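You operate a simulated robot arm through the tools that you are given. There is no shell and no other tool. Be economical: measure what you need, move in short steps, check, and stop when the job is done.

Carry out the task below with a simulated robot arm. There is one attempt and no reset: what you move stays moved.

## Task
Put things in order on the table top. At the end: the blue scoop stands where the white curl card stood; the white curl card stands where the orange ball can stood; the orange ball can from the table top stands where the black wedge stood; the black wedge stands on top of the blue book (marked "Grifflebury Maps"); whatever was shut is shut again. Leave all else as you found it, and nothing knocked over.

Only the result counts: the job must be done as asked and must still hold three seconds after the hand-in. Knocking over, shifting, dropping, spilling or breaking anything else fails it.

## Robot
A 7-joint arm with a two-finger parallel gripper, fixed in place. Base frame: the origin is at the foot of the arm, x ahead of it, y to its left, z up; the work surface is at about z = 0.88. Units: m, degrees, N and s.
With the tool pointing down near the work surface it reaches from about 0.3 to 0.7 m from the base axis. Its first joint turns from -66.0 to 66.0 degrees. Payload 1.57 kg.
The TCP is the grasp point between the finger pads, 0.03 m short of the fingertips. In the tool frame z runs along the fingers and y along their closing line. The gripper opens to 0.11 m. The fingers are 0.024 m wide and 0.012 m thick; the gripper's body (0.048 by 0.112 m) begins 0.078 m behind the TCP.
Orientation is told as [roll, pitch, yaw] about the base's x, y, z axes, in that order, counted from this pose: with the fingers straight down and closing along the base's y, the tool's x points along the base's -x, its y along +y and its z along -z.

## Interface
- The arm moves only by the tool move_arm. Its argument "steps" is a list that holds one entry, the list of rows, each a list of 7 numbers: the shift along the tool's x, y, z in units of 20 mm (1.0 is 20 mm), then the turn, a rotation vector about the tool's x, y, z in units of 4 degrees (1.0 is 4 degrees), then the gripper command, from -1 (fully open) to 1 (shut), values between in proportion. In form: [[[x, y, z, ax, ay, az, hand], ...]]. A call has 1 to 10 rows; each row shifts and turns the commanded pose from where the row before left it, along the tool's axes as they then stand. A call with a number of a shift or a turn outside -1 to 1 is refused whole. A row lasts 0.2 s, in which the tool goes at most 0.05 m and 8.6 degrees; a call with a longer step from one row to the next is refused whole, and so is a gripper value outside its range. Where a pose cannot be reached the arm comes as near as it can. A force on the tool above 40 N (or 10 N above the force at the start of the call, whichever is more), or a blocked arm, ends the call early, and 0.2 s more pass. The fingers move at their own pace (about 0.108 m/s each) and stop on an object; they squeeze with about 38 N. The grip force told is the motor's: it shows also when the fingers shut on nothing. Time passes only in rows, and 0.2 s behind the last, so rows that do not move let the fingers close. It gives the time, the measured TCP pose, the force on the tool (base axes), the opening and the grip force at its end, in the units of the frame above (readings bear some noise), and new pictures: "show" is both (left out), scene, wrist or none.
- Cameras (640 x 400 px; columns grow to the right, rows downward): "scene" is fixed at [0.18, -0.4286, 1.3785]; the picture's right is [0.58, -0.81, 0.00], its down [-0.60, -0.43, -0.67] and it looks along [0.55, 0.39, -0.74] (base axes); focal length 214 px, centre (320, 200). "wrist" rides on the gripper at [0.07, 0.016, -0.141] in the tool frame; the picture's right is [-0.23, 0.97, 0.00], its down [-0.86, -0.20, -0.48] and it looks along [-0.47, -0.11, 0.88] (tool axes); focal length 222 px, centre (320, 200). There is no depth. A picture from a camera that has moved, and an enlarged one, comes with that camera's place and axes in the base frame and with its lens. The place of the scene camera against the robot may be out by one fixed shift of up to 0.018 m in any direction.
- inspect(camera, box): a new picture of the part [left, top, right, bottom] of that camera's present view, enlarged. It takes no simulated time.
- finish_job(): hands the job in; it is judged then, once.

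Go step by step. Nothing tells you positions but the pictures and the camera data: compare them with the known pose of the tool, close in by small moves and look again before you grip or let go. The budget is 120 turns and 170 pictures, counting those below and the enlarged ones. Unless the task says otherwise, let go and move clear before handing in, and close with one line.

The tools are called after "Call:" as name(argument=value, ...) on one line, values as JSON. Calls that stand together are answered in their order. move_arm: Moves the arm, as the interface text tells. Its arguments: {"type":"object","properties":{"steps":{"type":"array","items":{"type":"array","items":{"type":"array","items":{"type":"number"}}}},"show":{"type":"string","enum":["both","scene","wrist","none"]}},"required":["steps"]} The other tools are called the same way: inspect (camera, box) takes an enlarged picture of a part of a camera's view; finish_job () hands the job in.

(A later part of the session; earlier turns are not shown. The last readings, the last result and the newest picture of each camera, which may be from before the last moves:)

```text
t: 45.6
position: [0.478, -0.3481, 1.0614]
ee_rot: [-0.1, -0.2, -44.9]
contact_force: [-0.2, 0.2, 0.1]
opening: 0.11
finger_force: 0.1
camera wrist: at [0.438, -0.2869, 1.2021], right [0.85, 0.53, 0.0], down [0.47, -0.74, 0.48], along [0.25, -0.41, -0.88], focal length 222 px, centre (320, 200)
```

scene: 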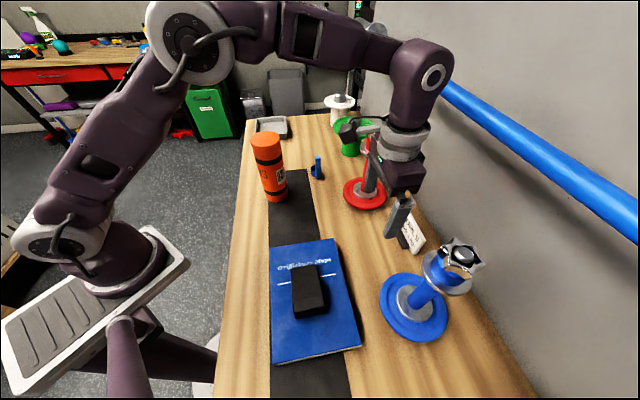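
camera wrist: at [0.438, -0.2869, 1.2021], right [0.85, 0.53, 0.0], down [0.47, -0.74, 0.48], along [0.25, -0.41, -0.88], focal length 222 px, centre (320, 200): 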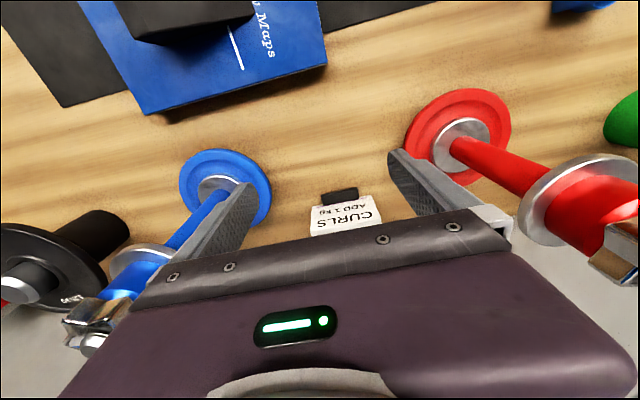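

Now the foot block and card face the hand. I'll enlarge.

Call:
inspect(camera="wrist", box=[290, 170, 400, 239])

```text
5.80 times, centred on (345, 204) of wrist
camera zoom: at [0.438, -0.2869, 1.2021], right [0.85, 0.53, 0.0], down [0.47, -0.74, 0.48], along [0.25, -0.41, -0.88], focal length 1288 px, centre (175, 174)
```

zoom: 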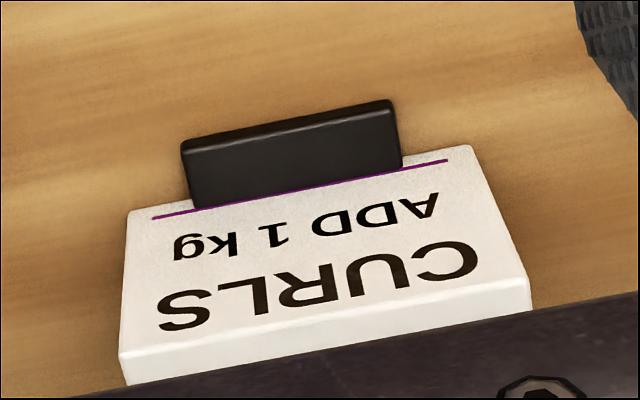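

The foot is only a few mm thick, so a better grip is the plate's two ends (99 mm against the 110 mm opening), where the outward tilt is free. I'll tilt 20° outward and approach partway.

Call:
move_arm(steps=[[[0, 0, 0, 0, -1, 0, -1], [0, 0, 0, 0, -1, 0, -1], [0, 0, 0, 0, -1, 0, -1], [0, 0, 0, 0, -1, 0, -1], [0, 0, 0, 0, -1, 0, -1], [-0.8, 0.1, 0.6, 0, 0, 0, -1], [-0.8, 0.1, 0.6, 0, 0, 0, -1], [-0.8, 0.1, 0.6, 0, 0, 0, -1], [0, 0, 0, 0, 0, 0, -1]]], show="both")

```text
t: 47.6
position: [0.5225, -0.3846, 1.0433]
ee_rot: [-0.2, -20.1, -44.7]
contact_force: [-0.9, -0.2, 0.9]
opening: 0.11
finger_force: 0.1
camera wrist: at [0.4524, -0.2925, 1.1518], right [0.84, 0.54, 0.08], down [0.31, -0.59, 0.74], along [0.45, -0.6, -0.66], focal length 222 px, centre (320, 200)
```

scene: 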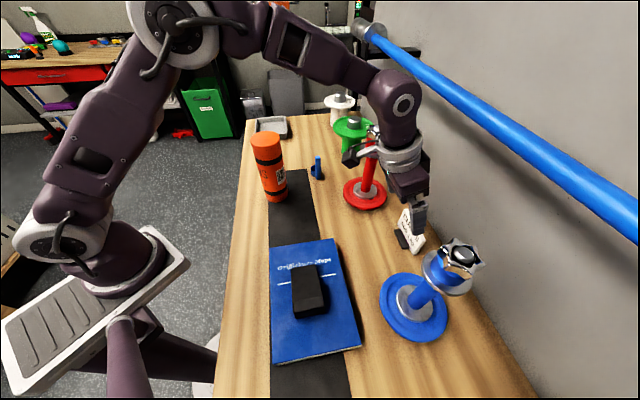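
wrist: 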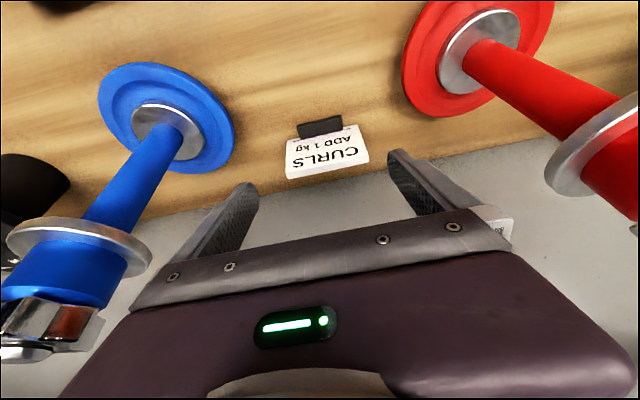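

The tilt is right and there is room. I'll enlarge to refine the card's position.

Call:
inspect(camera="wrist", box=[240, 100, 410, 206])

```text
3.76 times, centred on (325, 153) of wrist
camera zoom: at [0.4524, -0.2925, 1.1518], right [0.84, 0.54, 0.08], down [0.31, -0.59, 0.74], along [0.45, -0.6, -0.66], focal length 836 px, centre (301, 377)
```

zoom: 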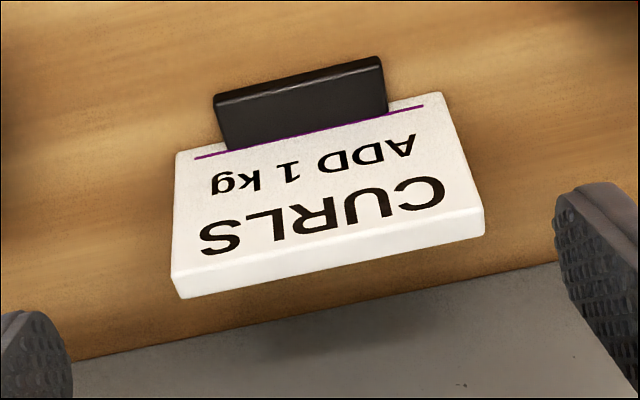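

Refined card centre is about (0.5655,-0.4245). I'll move above it, with the fingertips still above its top edge.

Call:
move_arm(steps=[[[-0.47, 0.03, 0.87, 0, 0, 0, -1], [-0.47, 0.03, 0.87, 0, 0, 0, -1], [-0.47, 0.03, 0.87, 0, 0, 0, -1], [-0.47, 0.03, 0.87, 0, 0, 0, -1], [0, 0, 0, 0, 0, 0, -1]]], show="both")

Call:
inspect(camera="wrist", box=[220, 110, 420, 235])

```text
t: 48.8
position: [0.5658, -0.4257, 0.99]
ee_rot: [-0.2, -20.2, -44.8]
contact_force: [-0.1, -0.3, 0.5]
opening: 0.1102
finger_force: 0.0
camera wrist: at [0.4958, -0.3331, 1.0987], right [0.84, 0.54, 0.08], down [0.31, -0.59, 0.74], along [0.45, -0.6, -0.66], focal length 222 px, centre (320, 200)
```

scene: 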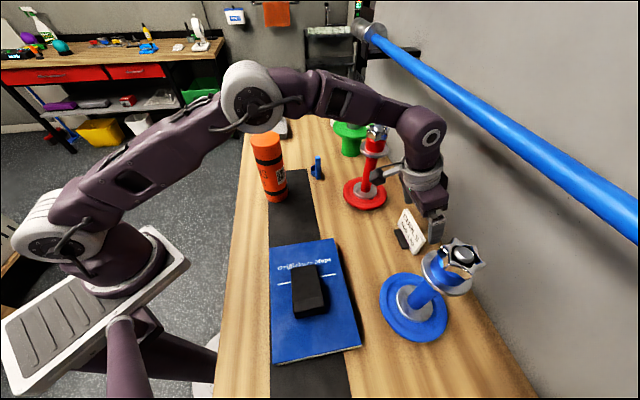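
wrist: 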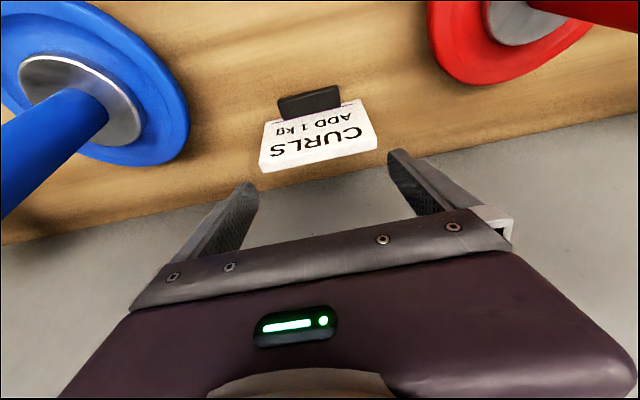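

```text
3.20 times, centred on (320, 172) of wrist
camera zoom: at [0.4958, -0.3331, 1.0987], right [0.84, 0.54, 0.08], down [0.31, -0.59, 0.74], along [0.45, -0.6, -0.66], focal length 711 px, centre (320, 288)
```

zoom: 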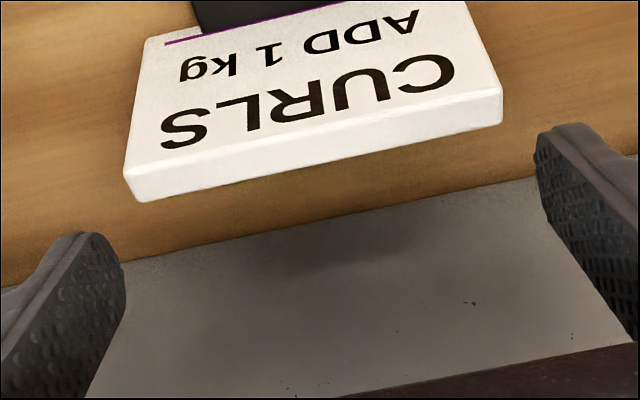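

The hand is centred on the plate with about 6 mm clearance on each side. I'll descend vertically around the ends.

Call:
move_arm(steps=[[[0.28, 0, 0.765, 0, 0, 0, -1], [0.28, 0, 0.765, 0, 0, 0, -1], [0.28, 0, 0.765, 0, 0, 0, -1], [0.28, 0, 0.765, 0, 0, 0, -1], [0, 0, 0, 0, 0, 0, -1]]], show="both")

Call:
inspect(camera="wrist", box=[220, 110, 420, 235])

```text
t: 50.0
position: [0.5654, -0.4256, 0.9258]
ee_rot: [-0.2, -20.2, -44.7]
contact_force: [-0.2, 0.2, -0.6]
opening: 0.1101
finger_force: 0.0
camera wrist: at [0.4955, -0.3329, 1.0341], right [0.84, 0.54, 0.08], down [0.31, -0.59, 0.74], along [0.45, -0.6, -0.66], focal length 222 px, centre (320, 200)
```

scene: 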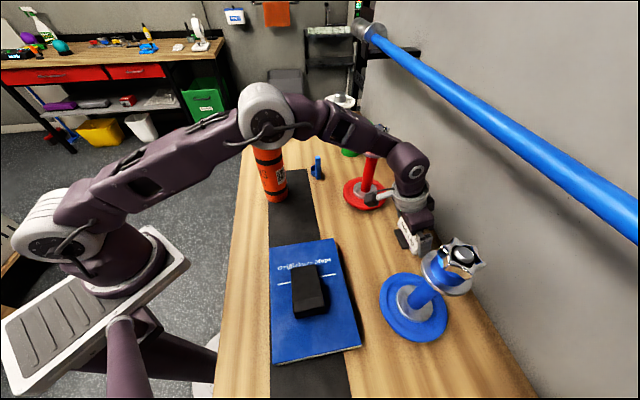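
wrist: 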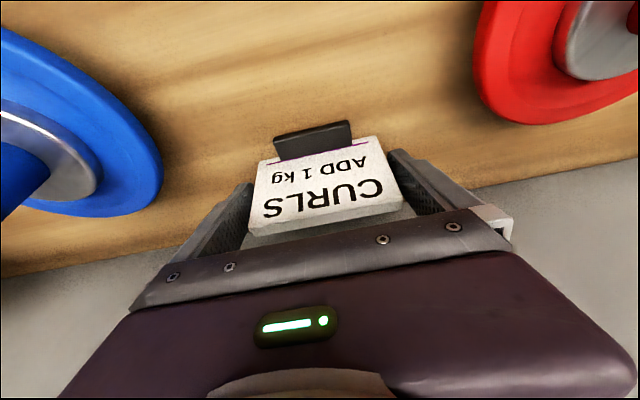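

```text
3.20 times, centred on (320, 172) of wrist
camera zoom: at [0.4955, -0.3329, 1.0341], right [0.84, 0.54, 0.08], down [0.31, -0.59, 0.74], along [0.45, -0.6, -0.66], focal length 711 px, centre (320, 288)
```

zoom: 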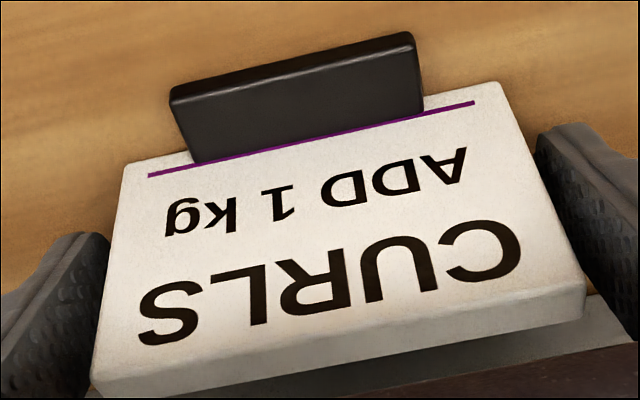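

The fingers straddle the plate. I'll close, then lift slightly.

Call:
move_arm(steps=[[[0, 0, 0, 0, 0, 0, 1], [0, 0, 0, 0, 0, 0, 1], [0, 0, 0, 0, 0, 0, 1], [-0.17, 0, -0.47, 0, 0, 0, 1], [-0.34, 0, -0.94, 0, 0, 0, 1], [0, 0, 0, 0, 0, 0, 1]]], show="both")

Call:
inspect(camera="scene", box=[370, 150, 470, 260])

```text
t: 51.4
position: [0.5636, -0.4265, 0.9562]
ee_rot: [-0.3, -20.1, -44.8]
contact_force: [-0.7, 0.1, 0.1]
opening: 0.0992
finger_force: 38.3
camera wrist: at [0.495, -0.3332, 1.0649], right [0.84, 0.54, 0.08], down [0.31, -0.59, 0.74], along [0.45, -0.6, -0.66], focal length 222 px, centre (320, 200)
```

scene: 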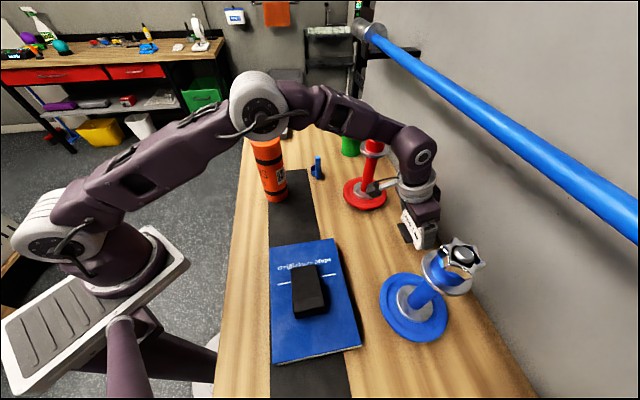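
wrist: 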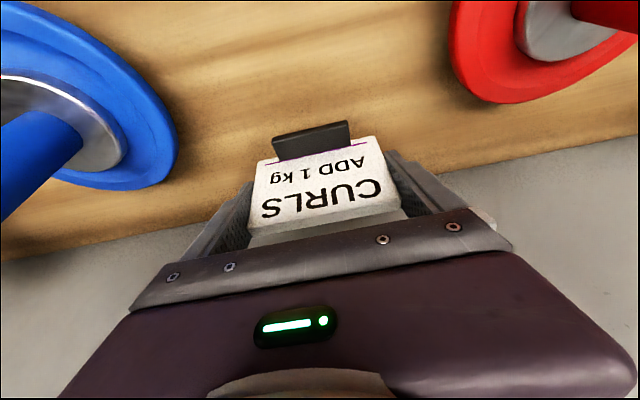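

```text
3.64 times, centred on (420, 205) of scene
camera zoom: at [0.18, -0.4286, 1.3785], right [0.58, -0.81, 0.0], down [-0.6, -0.43, -0.67], along [0.55, 0.39, -0.74], focal length 780 px, centre (-44, 182)
```

zoom: 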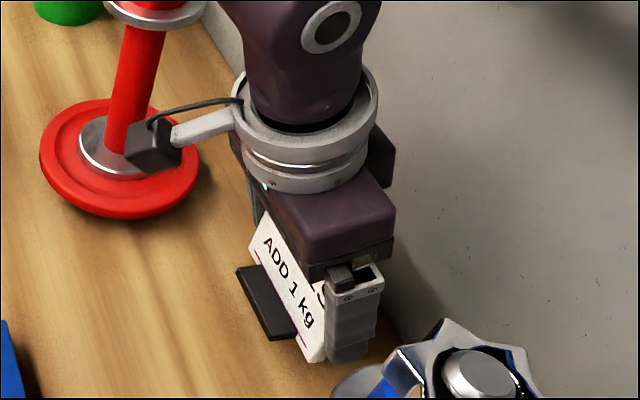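

The card is held at both ends (99 mm). Next I'll back away from the wall, rise above everything, and carry it over to the can's old spot.

Call:
move_arm(steps=[[[0.454, 0, -1, 0, 0, 0, 1], [0.454, 0, -1, 0, 0, 0, 1], [0.454, 0, -1, 0, 0, 0, 1], [0.454, 0, -1, 0, 0, 0, 1], [0.454, 0, -1, 0, 0, 0, 1], [0.454, 0, -1, 0, 0, 0, 1], [0.454, 0, -1, 0, 0, 0, 1], [0.454, 0, -1, 0, 0, 0, 1], [0.454, 0, -1, 0, 0, 0, 1], [0.454, 0, -1, 0, 0, 0, 1]]], show="none")

Call:
move_arm(steps=[[[0.454, 0, -1, 0, 0, 0, 1], [0.454, 0, -1, 0, 0, 0, 1], [0.454, 0, -1, 0, 0, 0, 1], [0, 0, 0, 0, 0, 0, 1]]], show="both")

```text
t: 53.6
position: [0.4567, -0.3157, 1.1124]
ee_rot: [-0.2, -20.1, -44.8]
contact_force: [0.2, -0.2, -0.5]
opening: 0.0992
finger_force: 38.0
```

```text
t: 54.6
position: [0.4238, -0.2838, 1.1604]
ee_rot: [-0.1, -20.2, -44.8]
contact_force: [0.0, 0.1, 0.1]
opening: 0.0991
finger_force: 38.3
camera wrist: at [0.3531, -0.1906, 1.2685], right [0.84, 0.54, 0.08], down [0.31, -0.59, 0.74], along [0.45, -0.6, -0.66], focal length 222 px, centre (320, 200)
```

scene: 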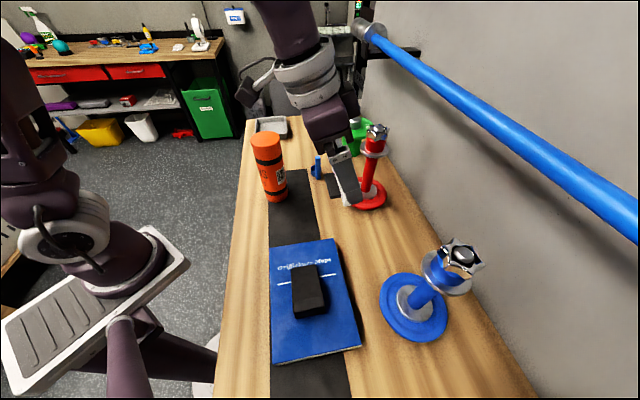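
wrist: 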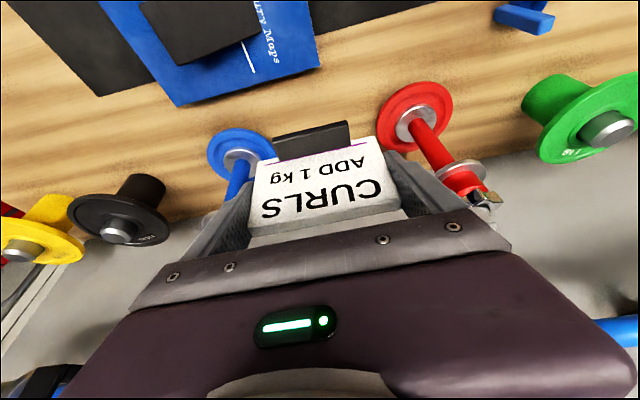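

The card is steady in the hand. I'll move it across, above the can height, to over the can's old spot.

Call:
move_arm(steps=[[[0.32, 0.99, -0.116, 0, 0, 0, 1], [0.32, 0.99, -0.116, 0, 0, 0, 1], [0.32, 0.99, -0.116, 0, 0, 0, 1], [0.32, 0.99, -0.116, 0, 0, 0, 1], [0.32, 0.99, -0.116, 0, 0, 0, 1], [0.32, 0.99, -0.116, 0, 0, 0, 1], [0.32, 0.99, -0.116, 0, 0, 0, 1], [0.32, 0.99, -0.116, 0, 0, 0, 1], [0.32, 0.99, -0.116, 0, 0, 0, 1], [0.32, 0.99, -0.116, 0, 0, 0, 1]]], show="none")

Call:
move_arm(steps=[[[0.32, 0.99, -0.116, 0, 0, 0, 1], [0.32, 0.99, -0.116, 0, 0, 0, 1], [0.32, 0.99, -0.116, 0, 0, 0, 1], [0.32, 0.99, -0.116, 0, 0, 0, 1], [0.32, 0.99, -0.116, 0, 0, 0, 1], [0.32, 0.99, -0.116, 0, 0, 0, 1], [0.32, 0.99, -0.116, 0, 0, 0, 1], [0.32, 0.99, -0.116, 0, 0, 0, 1], [0.32, 0.99, -0.116, 0, 0, 0, 1], [0.32, 0.89, -0.116, 0, 0, 0, 1]]], show="both")

```text
t: 56.8
position: [0.5154, -0.095, 1.1588]
ee_rot: [-0.2, -20.2, -44.8]
contact_force: [-0.2, -0.3, 0.0]
opening: 0.0991
finger_force: 38.2
```

```text
t: 59.0
position: [0.6047, 0.0926, 1.1569]
ee_rot: [-0.2, -20.1, -45.0]
contact_force: [-0.2, 0.9, -0.6]
opening: 0.0993
finger_force: 38.1
camera wrist: at [0.535, 0.1849, 1.2651], right [0.84, 0.54, 0.07], down [0.31, -0.59, 0.74], along [0.45, -0.6, -0.66], focal length 222 px, centre (320, 200)
```

scene: 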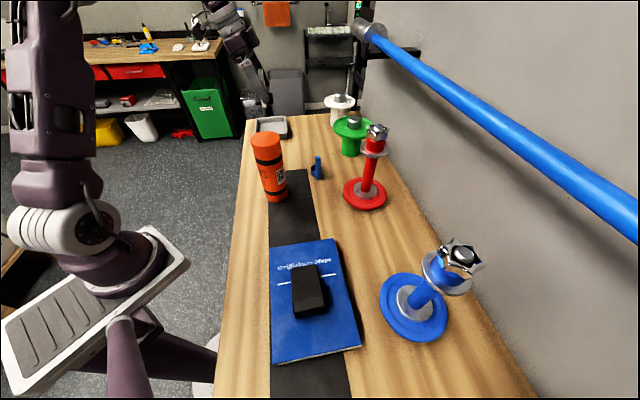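
wrist: 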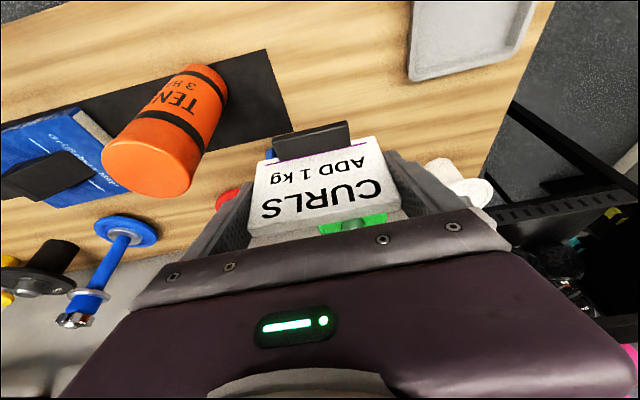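

The card is above the can's old spot. I'll lower it vertically.

Call:
move_arm(steps=[[[0.342, 0, 0.94, 0, 0, 0, 1], [0.342, 0, 0.94, 0, 0, 0, 1], [0.342, 0, 0.94, 0, 0, 0, 1], [0.342, 0, 0.94, 0, 0, 0, 1], [0.342, 0, 0.94, 0, 0, 0, 1], [0.342, 0, 0.94, 0, 0, 0, 1], [0.342, 0, 0.94, 0, 0, 0, 1], [0.342, 0, 0.94, 0, 0, 0, 1], [0.342, 0, 0.94, 0, 0, 0, 1], [0.342, 0, 0.94, 0, 0, 0, 1]]], show="both")

Call:
inspect(camera="scene", box=[225, 70, 345, 210])

```text
t: 61.2
position: [0.6051, 0.0911, 0.9567]
ee_rot: [-0.2, -20.3, -44.8]
contact_force: [0.4, 0.1, -1.5]
opening: 0.0994
finger_force: 37.8
camera wrist: at [0.5353, 0.1838, 1.0655], right [0.84, 0.54, 0.07], down [0.31, -0.59, 0.74], along [0.45, -0.6, -0.66], focal length 222 px, centre (320, 200)
```

scene: 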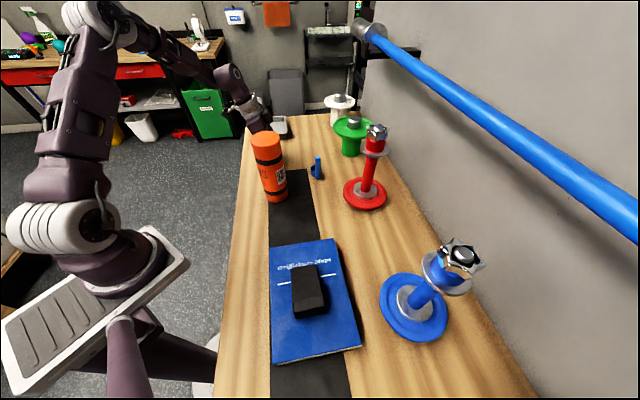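
wrist: 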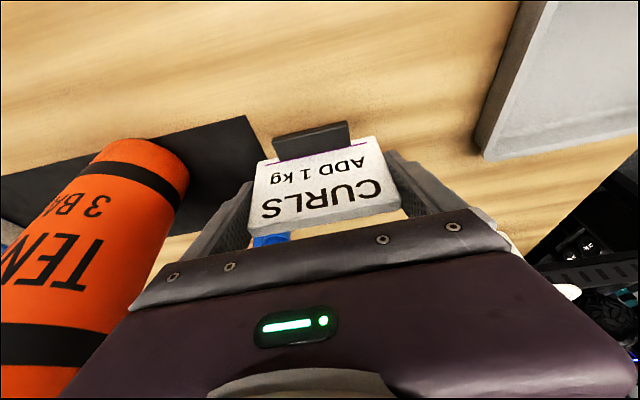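

```text
2.86 times, centred on (285, 140) of scene
camera zoom: at [0.1801, -0.4286, 1.3785], right [0.58, -0.81, 0.0], down [-0.6, -0.43, -0.67], along [0.55, 0.39, -0.74], focal length 613 px, centre (420, 371)
```

zoom: 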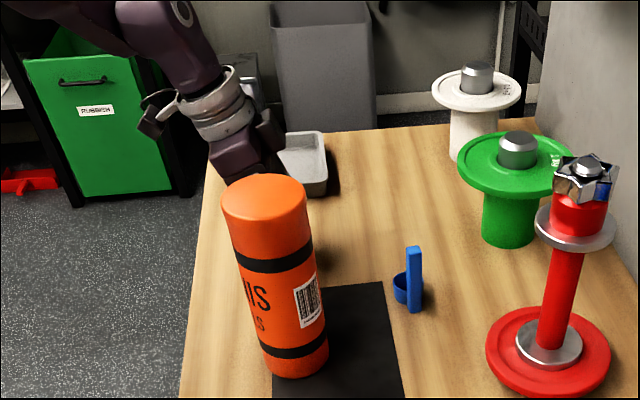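

There is good clearance to the can and tray. I'll lower the rest gently.

Call:
move_arm(steps=[[[0.3, 0.1, 0.75, 0, 0, 0, 1], [0.17, 0, 0.47, 0, 0, 0, 1], [0, 0, 0, 0, 0, 0, 1]]], show="none")

Call:
move_arm(steps=[[[0.05, 0, 0.14, 0, 0, 0, 1], [0, 0, 0, 0, 0, 0, 1]]], show="none")

```text
t: 62.0
position: [0.6059, 0.093, 0.9291]
ee_rot: [-0.2, -20.1, -44.8]
contact_force: [-0.5, -0.6, -0.3]
opening: 0.0991
finger_force: 38.0
```

```text
t: 62.6
position: [0.6072, 0.0918, 0.927]
ee_rot: [-0.1, -20.2, -44.8]
contact_force: [0.0, -0.4, -0.3]
opening: 0.0992
finger_force: 38.1
```

Call:
move_arm(steps=[[[0.03, 0, 0.08, 0, 0, 0, 1], [0, 0, 0, 0, 0, 0, 1]]], show="none")

Call:
move_arm(steps=[[[0.02, 0, 0.06, 0, 0, 0, 1], [0, 0, 0, 0, 0, 0, 1]]], show="wrist")

```text
t: 63.2
position: [0.6074, 0.0927, 0.9267]
ee_rot: [-0.2, -20.2, -44.8]
contact_force: [-0.1, -0.3, -0.5]
opening: 0.0992
finger_force: 38.2
```

```text
t: 63.8
position: [0.6074, 0.092, 0.9255]
ee_rot: [-0.1, -20.4, -44.8]
contact_force: [-2.7, -1.1, 12.7]
opening: 0.0992
finger_force: 38.2
camera wrist: at [0.5364, 0.1854, 1.034], right [0.84, 0.54, 0.08], down [0.31, -0.59, 0.75], along [0.45, -0.6, -0.66], focal length 222 px, centre (320, 200)
```

wrist: 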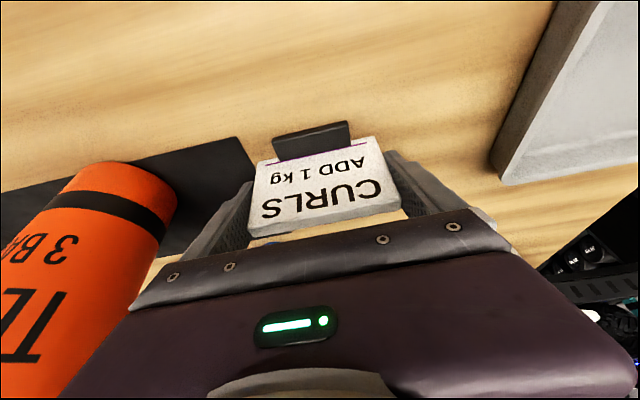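

Contact reached. I'll open and rise vertically.

Call:
move_arm(steps=[[[0, 0, -0.04, 0, 0, 0, 0], [0, 0, 0, 0, 0, 0, -1], [0, 0, 0, 0, 0, 0, -1], [0, 0, 0, 0, 0, 0, -1], [-0.12, 0, -0.33, 0, 0, 0, -1], [-0.24, 0, -0.66, 0, 0, 0, -1], [-0.342, 0, -0.94, 0, 0, 0, -1], [-0.342, 0, -0.94, 0, 0, 0, -1], [0, 0, 0, 0, 0, 0, -1]]], show="wrist")

```text
t: 65.8
position: [0.6071, 0.0929, 0.9866]
ee_rot: [-0.2, -20.3, -44.9]
contact_force: [0.2, 0.7, 0.4]
opening: 0.1099
finger_force: 0.0
camera wrist: at [0.5363, 0.1859, 1.0953], right [0.84, 0.54, 0.07], down [0.31, -0.59, 0.74], along [0.45, -0.6, -0.66], focal length 222 px, centre (320, 200)
```

wrist: 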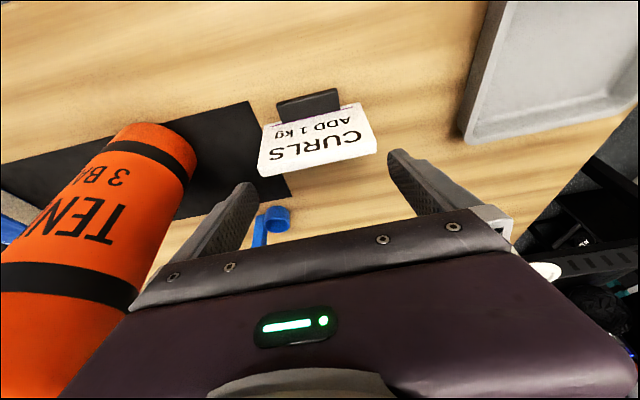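

The card stands in the can's old spot. I'll rise straight up, then shift to look at the scoop.

Call:
move_arm(steps=[[[-0.342, 0, -0.94, 0, 0, 0, -1], [-0.342, 0, -0.94, 0, 0, 0, -1], [-0.342, 0, -0.94, 0, 0, 0, -1], [-0.342, 0, -0.94, 0, 0, 0, -1], [-0.342, 0, -0.94, 0, 0, 0, -1], [-0.342, 0, -0.94, 0, 0, 0, -1], [-0.342, 0, -0.94, 0, 0, 0, -1], [-0.342, 0, -0.94, 0, 0, 0, -1], [-0.342, 0, -0.94, 0, 0, 0, -1]]], show="none")

Call:
move_arm(steps=[[[-0.25, -0.95, 0.09, 0, 0, 0, -1], [-0.25, -0.95, 0.09, 0, 0, 0, -1], [-0.25, -0.95, 0.09, 0, 0, 0, -1], [-0.25, -0.95, 0.09, 0, 0, 0, -1], [-0.25, -0.95, 0.09, 0, 0, 0, -1], [-0.25, -0.95, 0.09, 0, 0, 0, -1], [0, 0, 0, 0, 0, 0, -1]]], show="both")

```text
t: 67.8
position: [0.6056, 0.0941, 1.168]
ee_rot: [-0.2, -20.2, -44.8]
contact_force: [-0.3, 0.3, 0.4]
opening: 0.1097
finger_force: 0.0
```

```text
t: 69.4
position: [0.5475, -0.0086, 1.1668]
ee_rot: [-0.2, -20.2, -44.8]
contact_force: [-0.7, 0.2, 0.9]
opening: 0.1098
finger_force: 0.1
camera wrist: at [0.4783, 0.0841, 1.2752], right [0.84, 0.54, 0.08], down [0.31, -0.59, 0.74], along [0.45, -0.6, -0.66], focal length 222 px, centre (320, 200)
```

scene: 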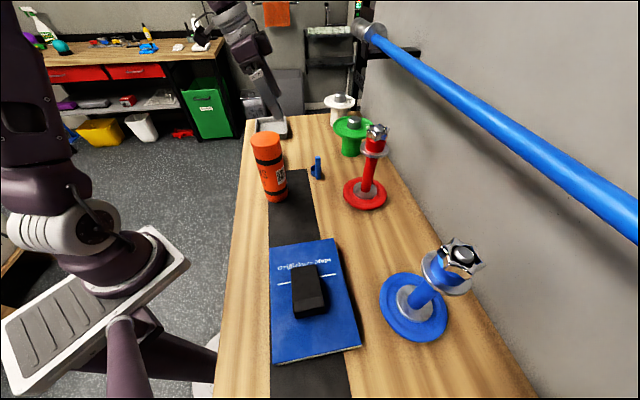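
wrist: 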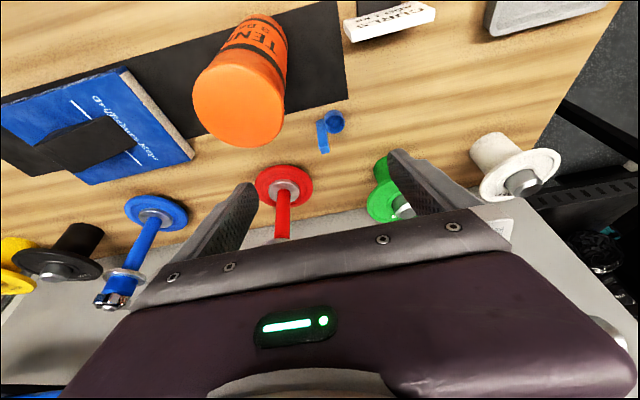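

Call:
inspect(camera="wrist", box=[290, 95, 370, 165])

Call:
inspect(camera="scene", box=[295, 145, 340, 190])

```text
5.71 times, centred on (330, 130) of wrist
camera zoom: at [0.4783, 0.0841, 1.2752], right [0.84, 0.54, 0.08], down [0.31, -0.59, 0.74], along [0.45, -0.6, -0.66], focal length 1269 px, centre (263, 600)
```

zoom: 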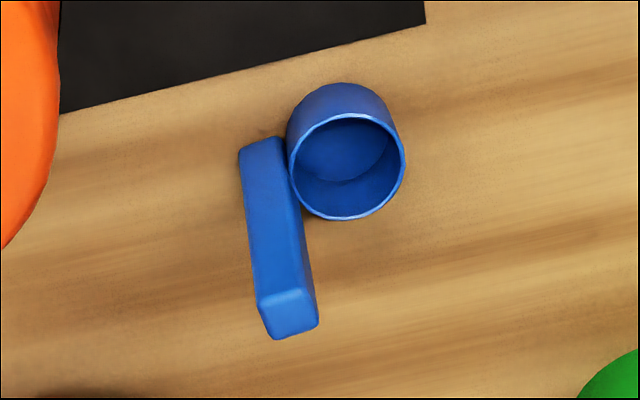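

```text
8.89 times, centred on (318, 168) of scene
camera zoom: at [0.18, -0.4286, 1.3785], right [0.58, -0.81, 0.0], down [-0.6, -0.43, -0.67], along [0.55, 0.39, -0.74], focal length 1906 px, centre (342, 489)
```

zoom: 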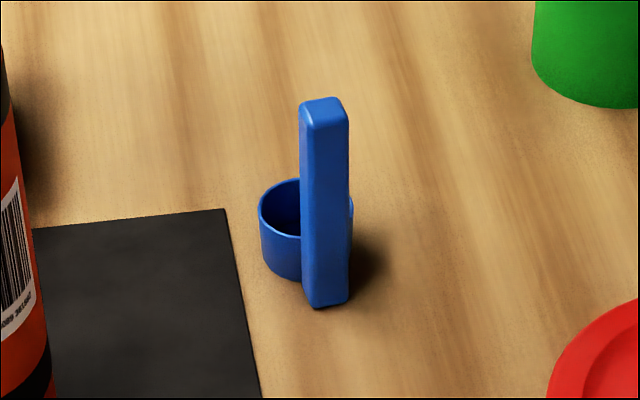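

The scoop is an upright bar about 15 mm square, top at z≈0.97, centred at (0.625,-0.084), with its cup on the (+x,+y) side. The current yaw and tilt suit it, so I'll move over it and descend partway.

Call:
move_arm(steps=[[[-0.85, 0.01, 0.31, 0, 0, 0, -1], [-0.85, 0.01, 0.31, 0, 0, 0, -1], [-0.85, 0.01, 0.31, 0, 0, 0, -1], [-0.85, 0.01, 0.31, 0, 0, 0, -1], [-0.85, 0.01, 0.31, 0, 0, 0, -1], [-0.85, 0.01, 0.31, 0, 0, 0, -1], [0.342, 0, 0.94, 0, 0, 0, -1], [0.342, 0, 0.94, 0, 0, 0, -1], [0.342, 0, 0.94, 0, 0, 0, -1], [0.342, 0, 0.94, 0, 0, 0, -1]]], show="both")

Call:
inspect(camera="wrist", box=[260, 90, 400, 190])

```text
t: 71.6
position: [0.6257, -0.0872, 1.0872]
ee_rot: [-0.3, -20.1, -44.8]
contact_force: [-0.3, -0.2, -0.4]
opening: 0.1098
finger_force: 0.1
camera wrist: at [0.5555, 0.006, 1.1958], right [0.84, 0.54, 0.08], down [0.31, -0.59, 0.74], along [0.45, -0.6, -0.66], focal length 222 px, centre (320, 200)
```

scene: 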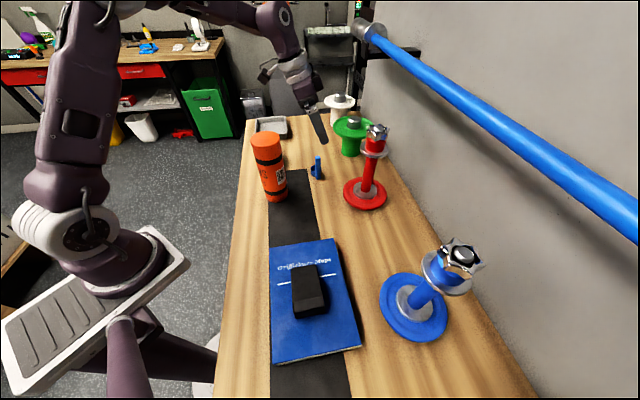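
wrist: 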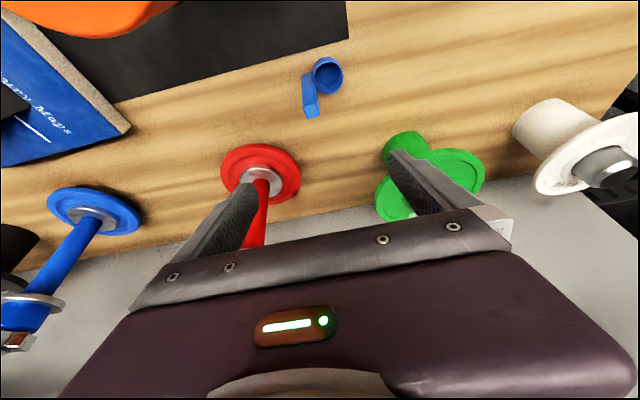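

```text
4.00 times, centred on (330, 140) of wrist
camera zoom: at [0.5555, 0.006, 1.1958], right [0.84, 0.54, 0.08], down [0.31, -0.59, 0.74], along [0.45, -0.6, -0.66], focal length 888 px, centre (280, 440)
```

zoom: 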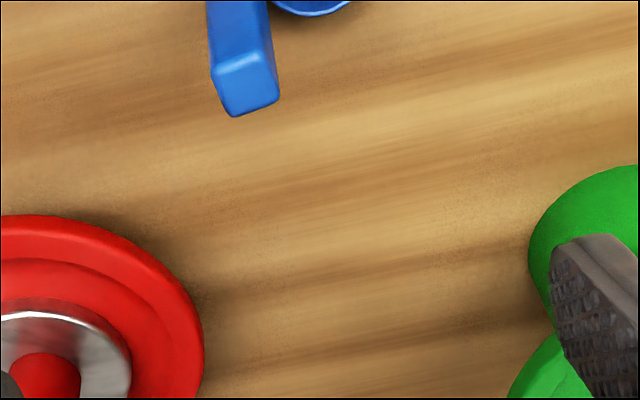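

The handle is confirmed at (0.6245,-0.085), centred under the hand. I'll descend to grip height.

Call:
move_arm(steps=[[[0.342, 0.02, 0.94, 0, 0, 0, -1], [0.342, 0.02, 0.94, 0, 0, 0, -1], [0.342, 0, 0.94, 0, 0, 0, -1], [0.342, 0, 0.94, 0, 0, 0, -1], [0.36, 0, 0.94, 0, 0, 0, -1], [0.36, 0, 0.94, 0, 0, 0, -1], [0.16, 0, 0.42, 0, 0, 0, -1], [0, 0, 0, 0, 0, 0, -1]]], show="both")

Call:
inspect(camera="scene", box=[240, 80, 360, 210])

```text
t: 73.4
position: [0.6272, -0.0835, 0.9576]
ee_rot: [-0.2, -20.2, -44.8]
contact_force: [-0.3, 0.1, -0.6]
opening: 0.1101
finger_force: 0.1
camera wrist: at [0.5568, 0.0078, 1.0659], right [0.84, 0.54, 0.08], down [0.31, -0.59, 0.74], along [0.45, -0.6, -0.66], focal length 222 px, centre (320, 200)
```

scene: 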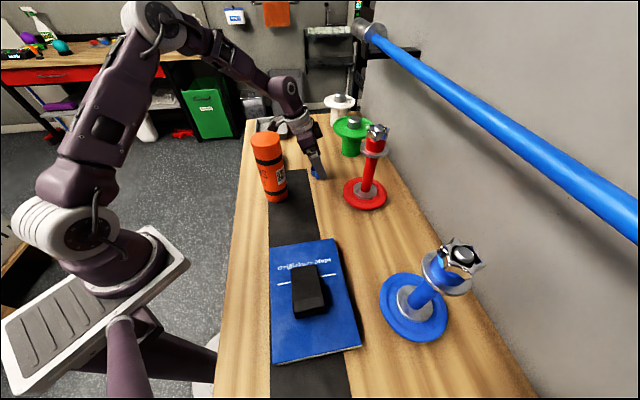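
wrist: 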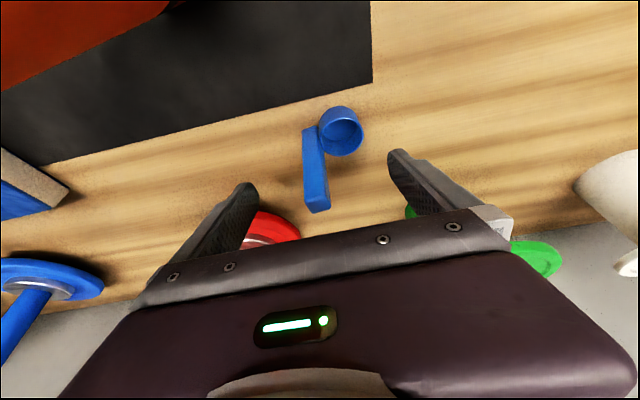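

```text
3.08 times, centred on (300, 145) of scene
camera zoom: at [0.18, -0.4286, 1.3785], right [0.58, -0.81, 0.0], down [-0.6, -0.43, -0.67], along [0.55, 0.39, -0.74], focal length 660 px, centre (382, 369)
```

zoom: 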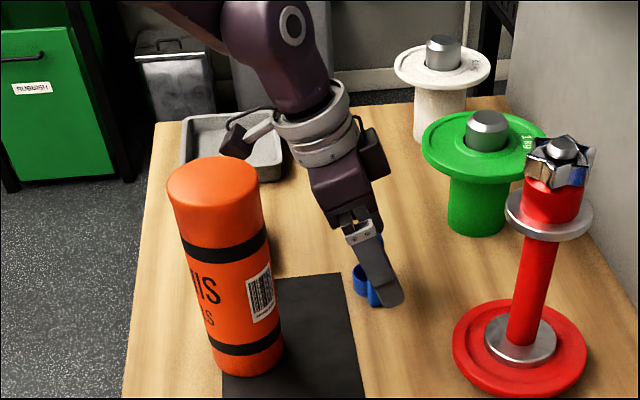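

The handle is between the fingers and the cup is below the tips. I'll centre by 3 mm, close and lift slightly.

Call:
move_arm(steps=[[[0, -0.14, 0, 0, 0, 0, -1], [0, 0, 0, 0, 0, 0, 0], [0, 0, 0, 0, 0, 0, 1], [0, 0, 0, 0, 0, 0, 1], [0, 0, 0, 0, 0, 0, 1], [-0.17, 0, -0.47, 0, 0, 0, 1], [-0.342, 0, -0.94, 0, 0, 0, 1], [0, 0, 0, 0, 0, 0, 1]]], show="both")

Call:
inspect(camera="wrist", box=[240, 80, 400, 230])

```text
t: 75.2
position: [0.624, -0.0876, 0.9893]
ee_rot: [-0.3, -20.2, -44.8]
contact_force: [0.0, -0.5, -0.4]
opening: 0.0146
finger_force: 30.5
camera wrist: at [0.5541, 0.006, 1.098], right [0.84, 0.54, 0.08], down [0.31, -0.59, 0.74], along [0.45, -0.6, -0.66], focal length 222 px, centre (320, 200)
```

scene: 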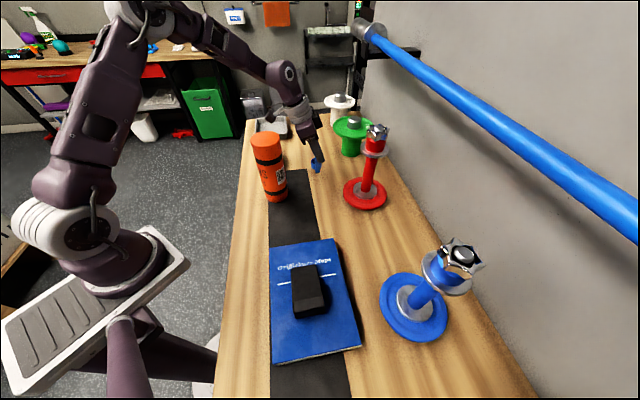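
wrist: 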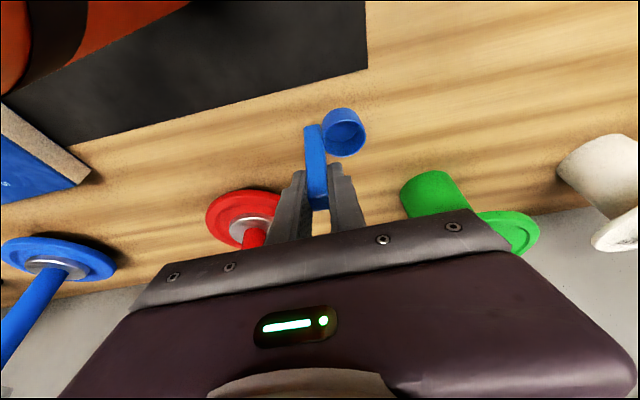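

```text
2.67 times, centred on (320, 155) of wrist
camera zoom: at [0.5541, 0.006, 1.098], right [0.84, 0.54, 0.08], down [0.31, -0.59, 0.74], along [0.45, -0.6, -0.66], focal length 592 px, centre (320, 320)
```

zoom: 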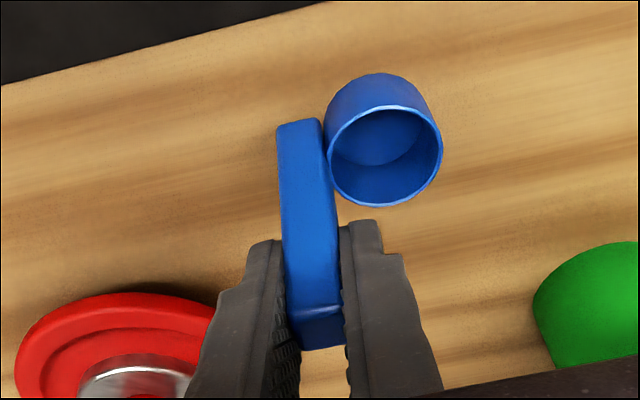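

The scoop is held firmly and hangs upright. I'll rise above the can height, then shift along toward the card's old spot.

Call:
move_arm(steps=[[[-0.342, 0, -0.94, 0, 0, 0, 1], [-0.342, 0, -0.94, 0, 0, 0, 1], [-0.342, 0, -0.94, 0, 0, 0, 1], [-0.342, 0, -0.94, 0, 0, 0, 1], [-0.342, 0, -0.94, 0, 0, 0, 1], [-0.342, 0, -0.94, 0, 0, 0, 1], [-0.342, 0, -0.94, 0, 0, 0, 1], [-0.342, 0, -0.94, 0, 0, 0, 1], [0, 0, 0, 0, 0, 0, 1]]], show="none")

Call:
move_arm(steps=[[[0, -0.98, 0, 0, 0, 0, 1], [0, -0.98, 0, 0, 0, 0, 1], [0, -0.98, 0, 0, 0, 0, 1], [0, -0.98, 0, 0, 0, 0, 1], [0, -0.98, 0, 0, 0, 0, 1], [0, -0.98, 0, 0, 0, 0, 1], [0, -0.98, 0, 0, 0, 0, 1], [0, -0.98, 0, 0, 0, 0, 1], [0, -0.98, 0, 0, 0, 0, 1], [0, -0.98, 0, 0, 0, 0, 1]]], show="none")

Call:
move_arm(steps=[[[0, -0.97, 0, 0, 0, 0, 1], [0, -0.97, 0, 0, 0, 0, 1], [0, -0.97, 0, 0, 0, 0, 1], [0, -0.97, 0, 0, 0, 0, 1], [0, -0.97, 0, 0, 0, 0, 1], [0, 0, 0, 0, 0, 0, 1]]], show="both")

```text
t: 77.2
position: [0.6241, -0.0872, 1.1492]
ee_rot: [-0.2, -20.2, -44.8]
contact_force: [0.7, 0.2, 1.1]
opening: 0.0146
finger_force: 30.8
```

```text
t: 79.4
position: [0.4869, -0.2263, 1.1486]
ee_rot: [-0.1, -20.3, -44.9]
contact_force: [0.0, -0.3, 0.1]
opening: 0.0143
finger_force: 30.7
```

```text
t: 80.8
position: [0.4169, -0.2947, 1.1491]
ee_rot: [-0.3, -20.2, -44.8]
contact_force: [-0.5, -0.3, 0.0]
opening: 0.0145
finger_force: 31.1
camera wrist: at [0.3469, -0.2014, 1.2571], right [0.84, 0.54, 0.08], down [0.31, -0.59, 0.74], along [0.45, -0.6, -0.66], focal length 222 px, centre (320, 200)
```

scene: 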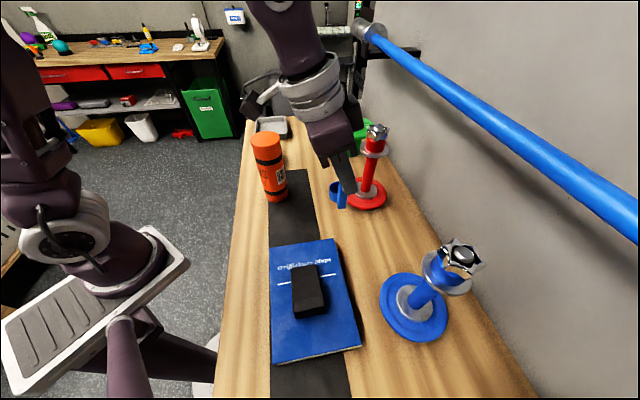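
wrist: 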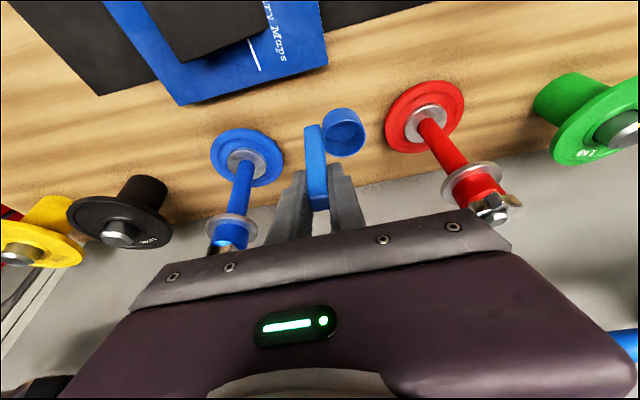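

The scoop is lined up with the card's old spot. I'll move out and down along the path proved clear before.

Call:
move_arm(steps=[[[-0.508, 0, 0.934, 0, 0, 0, 1], [-0.508, 0, 0.934, 0, 0, 0, 1], [-0.508, 0, 0.934, 0, 0, 0, 1], [-0.508, 0, 0.934, 0, 0, 0, 1], [-0.508, 0, 0.934, 0, 0, 0, 1], [-0.508, 0, 0.934, 0, 0, 0, 1], [-0.508, 0, 0.934, 0, 0, 0, 1], [-0.508, 0, 0.934, 0, 0, 0, 1], [-0.508, 0, 0.934, 0, 0, 0, 1], [-0.508, 0, 0.934, 0, 0, 0, 1]]], show="none")

Call:
move_arm(steps=[[[-0.508, 0, 0.934, 0, 0, 0, 1], [-0.508, 0, 0.934, 0, 0, 0, 1], [0, 0, 0, 0, 0, 0, 1]]], show="both")

```text
t: 83.0
position: [0.5302, -0.4095, 1.0078]
ee_rot: [-0.3, -20.2, -44.8]
contact_force: [0.1, 0.3, 0.0]
opening: 0.0147
finger_force: 30.5
```

```text
t: 83.8
position: [0.5523, -0.4317, 0.9795]
ee_rot: [-0.2, -20.2, -44.8]
contact_force: [-0.8, 0.2, -0.1]
opening: 0.0146
finger_force: 30.5
camera wrist: at [0.4824, -0.3385, 1.0884], right [0.84, 0.54, 0.08], down [0.31, -0.59, 0.74], along [0.45, -0.6, -0.66], focal length 222 px, centre (320, 200)
```

scene: 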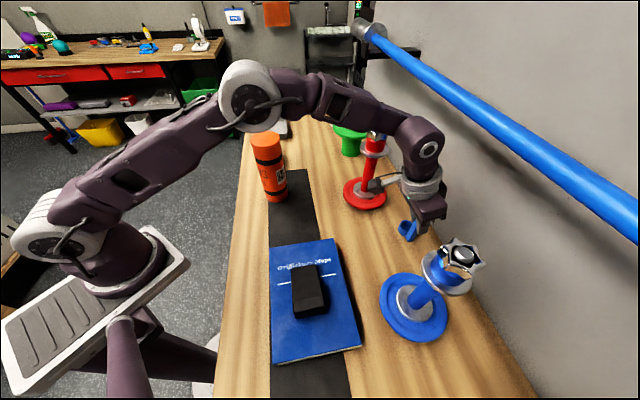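
wrist: 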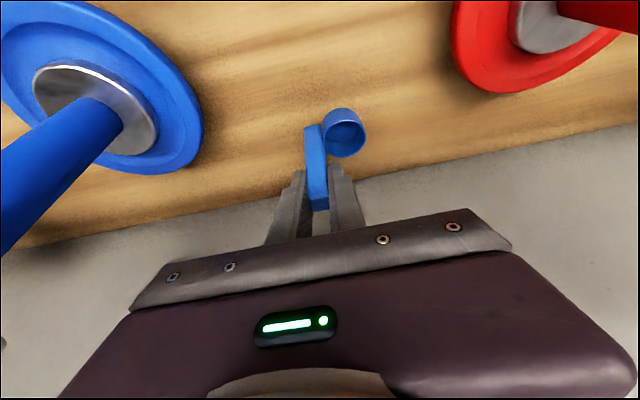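

The position is good. I'll lower to the table in small steps.

Call:
move_arm(steps=[[[0.171, 0, 0.47, 0, 0, 0, 1], [0.137, 0, 0.376, 0, 0, 0, 1], [0, 0, 0, 0, 0, 0, 1]]], show="none")

Call:
move_arm(steps=[[[0.034, 0, 0.094, 0, 0, 0, 1], [0, 0, 0, 0, 0, 0, 1]]], show="none")

Call:
move_arm(steps=[[[0.02, 0, 0.05, 0, 0, 0, 1], [0, 0, 0, 0, 0, 0, 1]]], show="wrist")

```text
t: 84.6
position: [0.5532, -0.4316, 0.9622]
ee_rot: [-0.1, -20.2, -44.9]
contact_force: [1.1, 0.0, -0.4]
opening: 0.0144
finger_force: 30.9
```

```text
t: 85.2
position: [0.554, -0.4305, 0.9602]
ee_rot: [-0.2, -20.2, -44.8]
contact_force: [0.2, 0.2, -0.7]
opening: 0.0144
finger_force: 30.3
```

```text
t: 85.8
position: [0.5536, -0.4304, 0.9602]
ee_rot: [-0.3, -20.3, -44.8]
contact_force: [-0.5, -0.6, -0.1]
opening: 0.0148
finger_force: 30.8
camera wrist: at [0.4835, -0.3376, 1.0681], right [0.84, 0.54, 0.08], down [0.31, -0.59, 0.74], along [0.45, -0.6, -0.66], focal length 222 px, centre (320, 200)
```

wrist: 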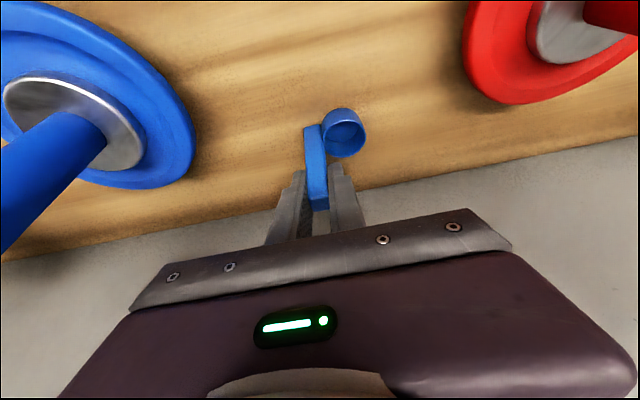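

Call:
move_arm(steps=[[[0.026, 0, 0.07, 0, 0, 0, 1], [0, 0, 0, 0, 0, 0, 1]]], show="none")

Call:
move_arm(steps=[[[0.02, 0, 0.05, 0, 0, 0, 1], [0, 0, 0, 0, 0, 0, 1]]], show="none")

```text
t: 86.4
position: [0.5542, -0.4299, 0.9579]
ee_rot: [-0.2, -20.3, -44.8]
contact_force: [0.2, 0.0, -0.7]
opening: 0.0145
finger_force: 30.3
```

```text
t: 87.0
position: [0.5525, -0.429, 0.9574]
ee_rot: [-0.3, -20.2, -44.8]
contact_force: [0.1, -0.2, 2.8]
opening: 0.0148
finger_force: 30.8
```

Contact has begun at z≈0.957. I'll open moderately and rise straight up.

Call:
move_arm(steps=[[[0, 0, 0, 0, 0, 0, 0.5], [0, 0, 0, 0, 0, 0, 0], [0, 0, 0, 0, 0, 0, -0.2], [0, 0, 0, 0, 0, 0, -0.2], [-0.171, 0, -0.47, 0, 0, 0, -0.2], [-0.342, 0, -0.94, 0, 0, 0, -0.2], [-0.342, 0, -0.94, 0, 0, 0, -0.2], [-0.342, 0, -0.94, 0, 0, 0, -0.2], [0, 0, 0, 0, 0, 0, -0.2]]], show="both")

```text
t: 89.0
position: [0.5522, -0.4299, 1.0279]
ee_rot: [-0.2, -20.2, -44.8]
contact_force: [-0.6, -0.2, -0.6]
opening: 0.0657
finger_force: 0.0
camera wrist: at [0.4817, -0.3365, 1.1363], right [0.84, 0.54, 0.08], down [0.31, -0.59, 0.74], along [0.45, -0.6, -0.66], focal length 222 px, centre (320, 200)
```

scene: 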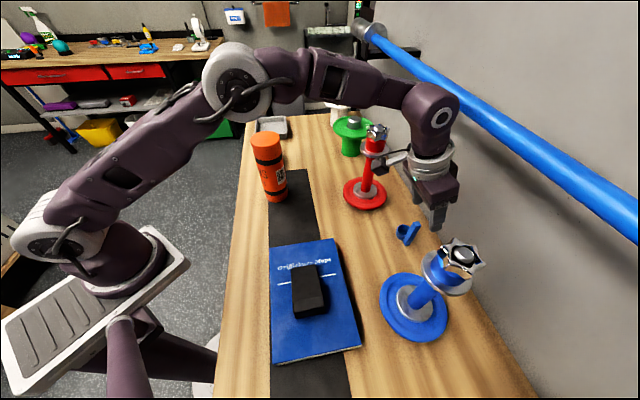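
wrist: 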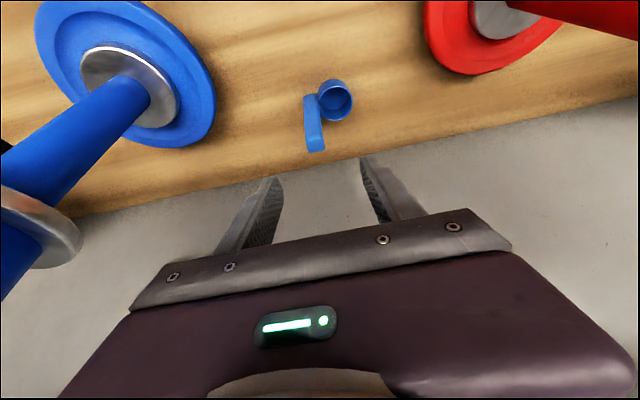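

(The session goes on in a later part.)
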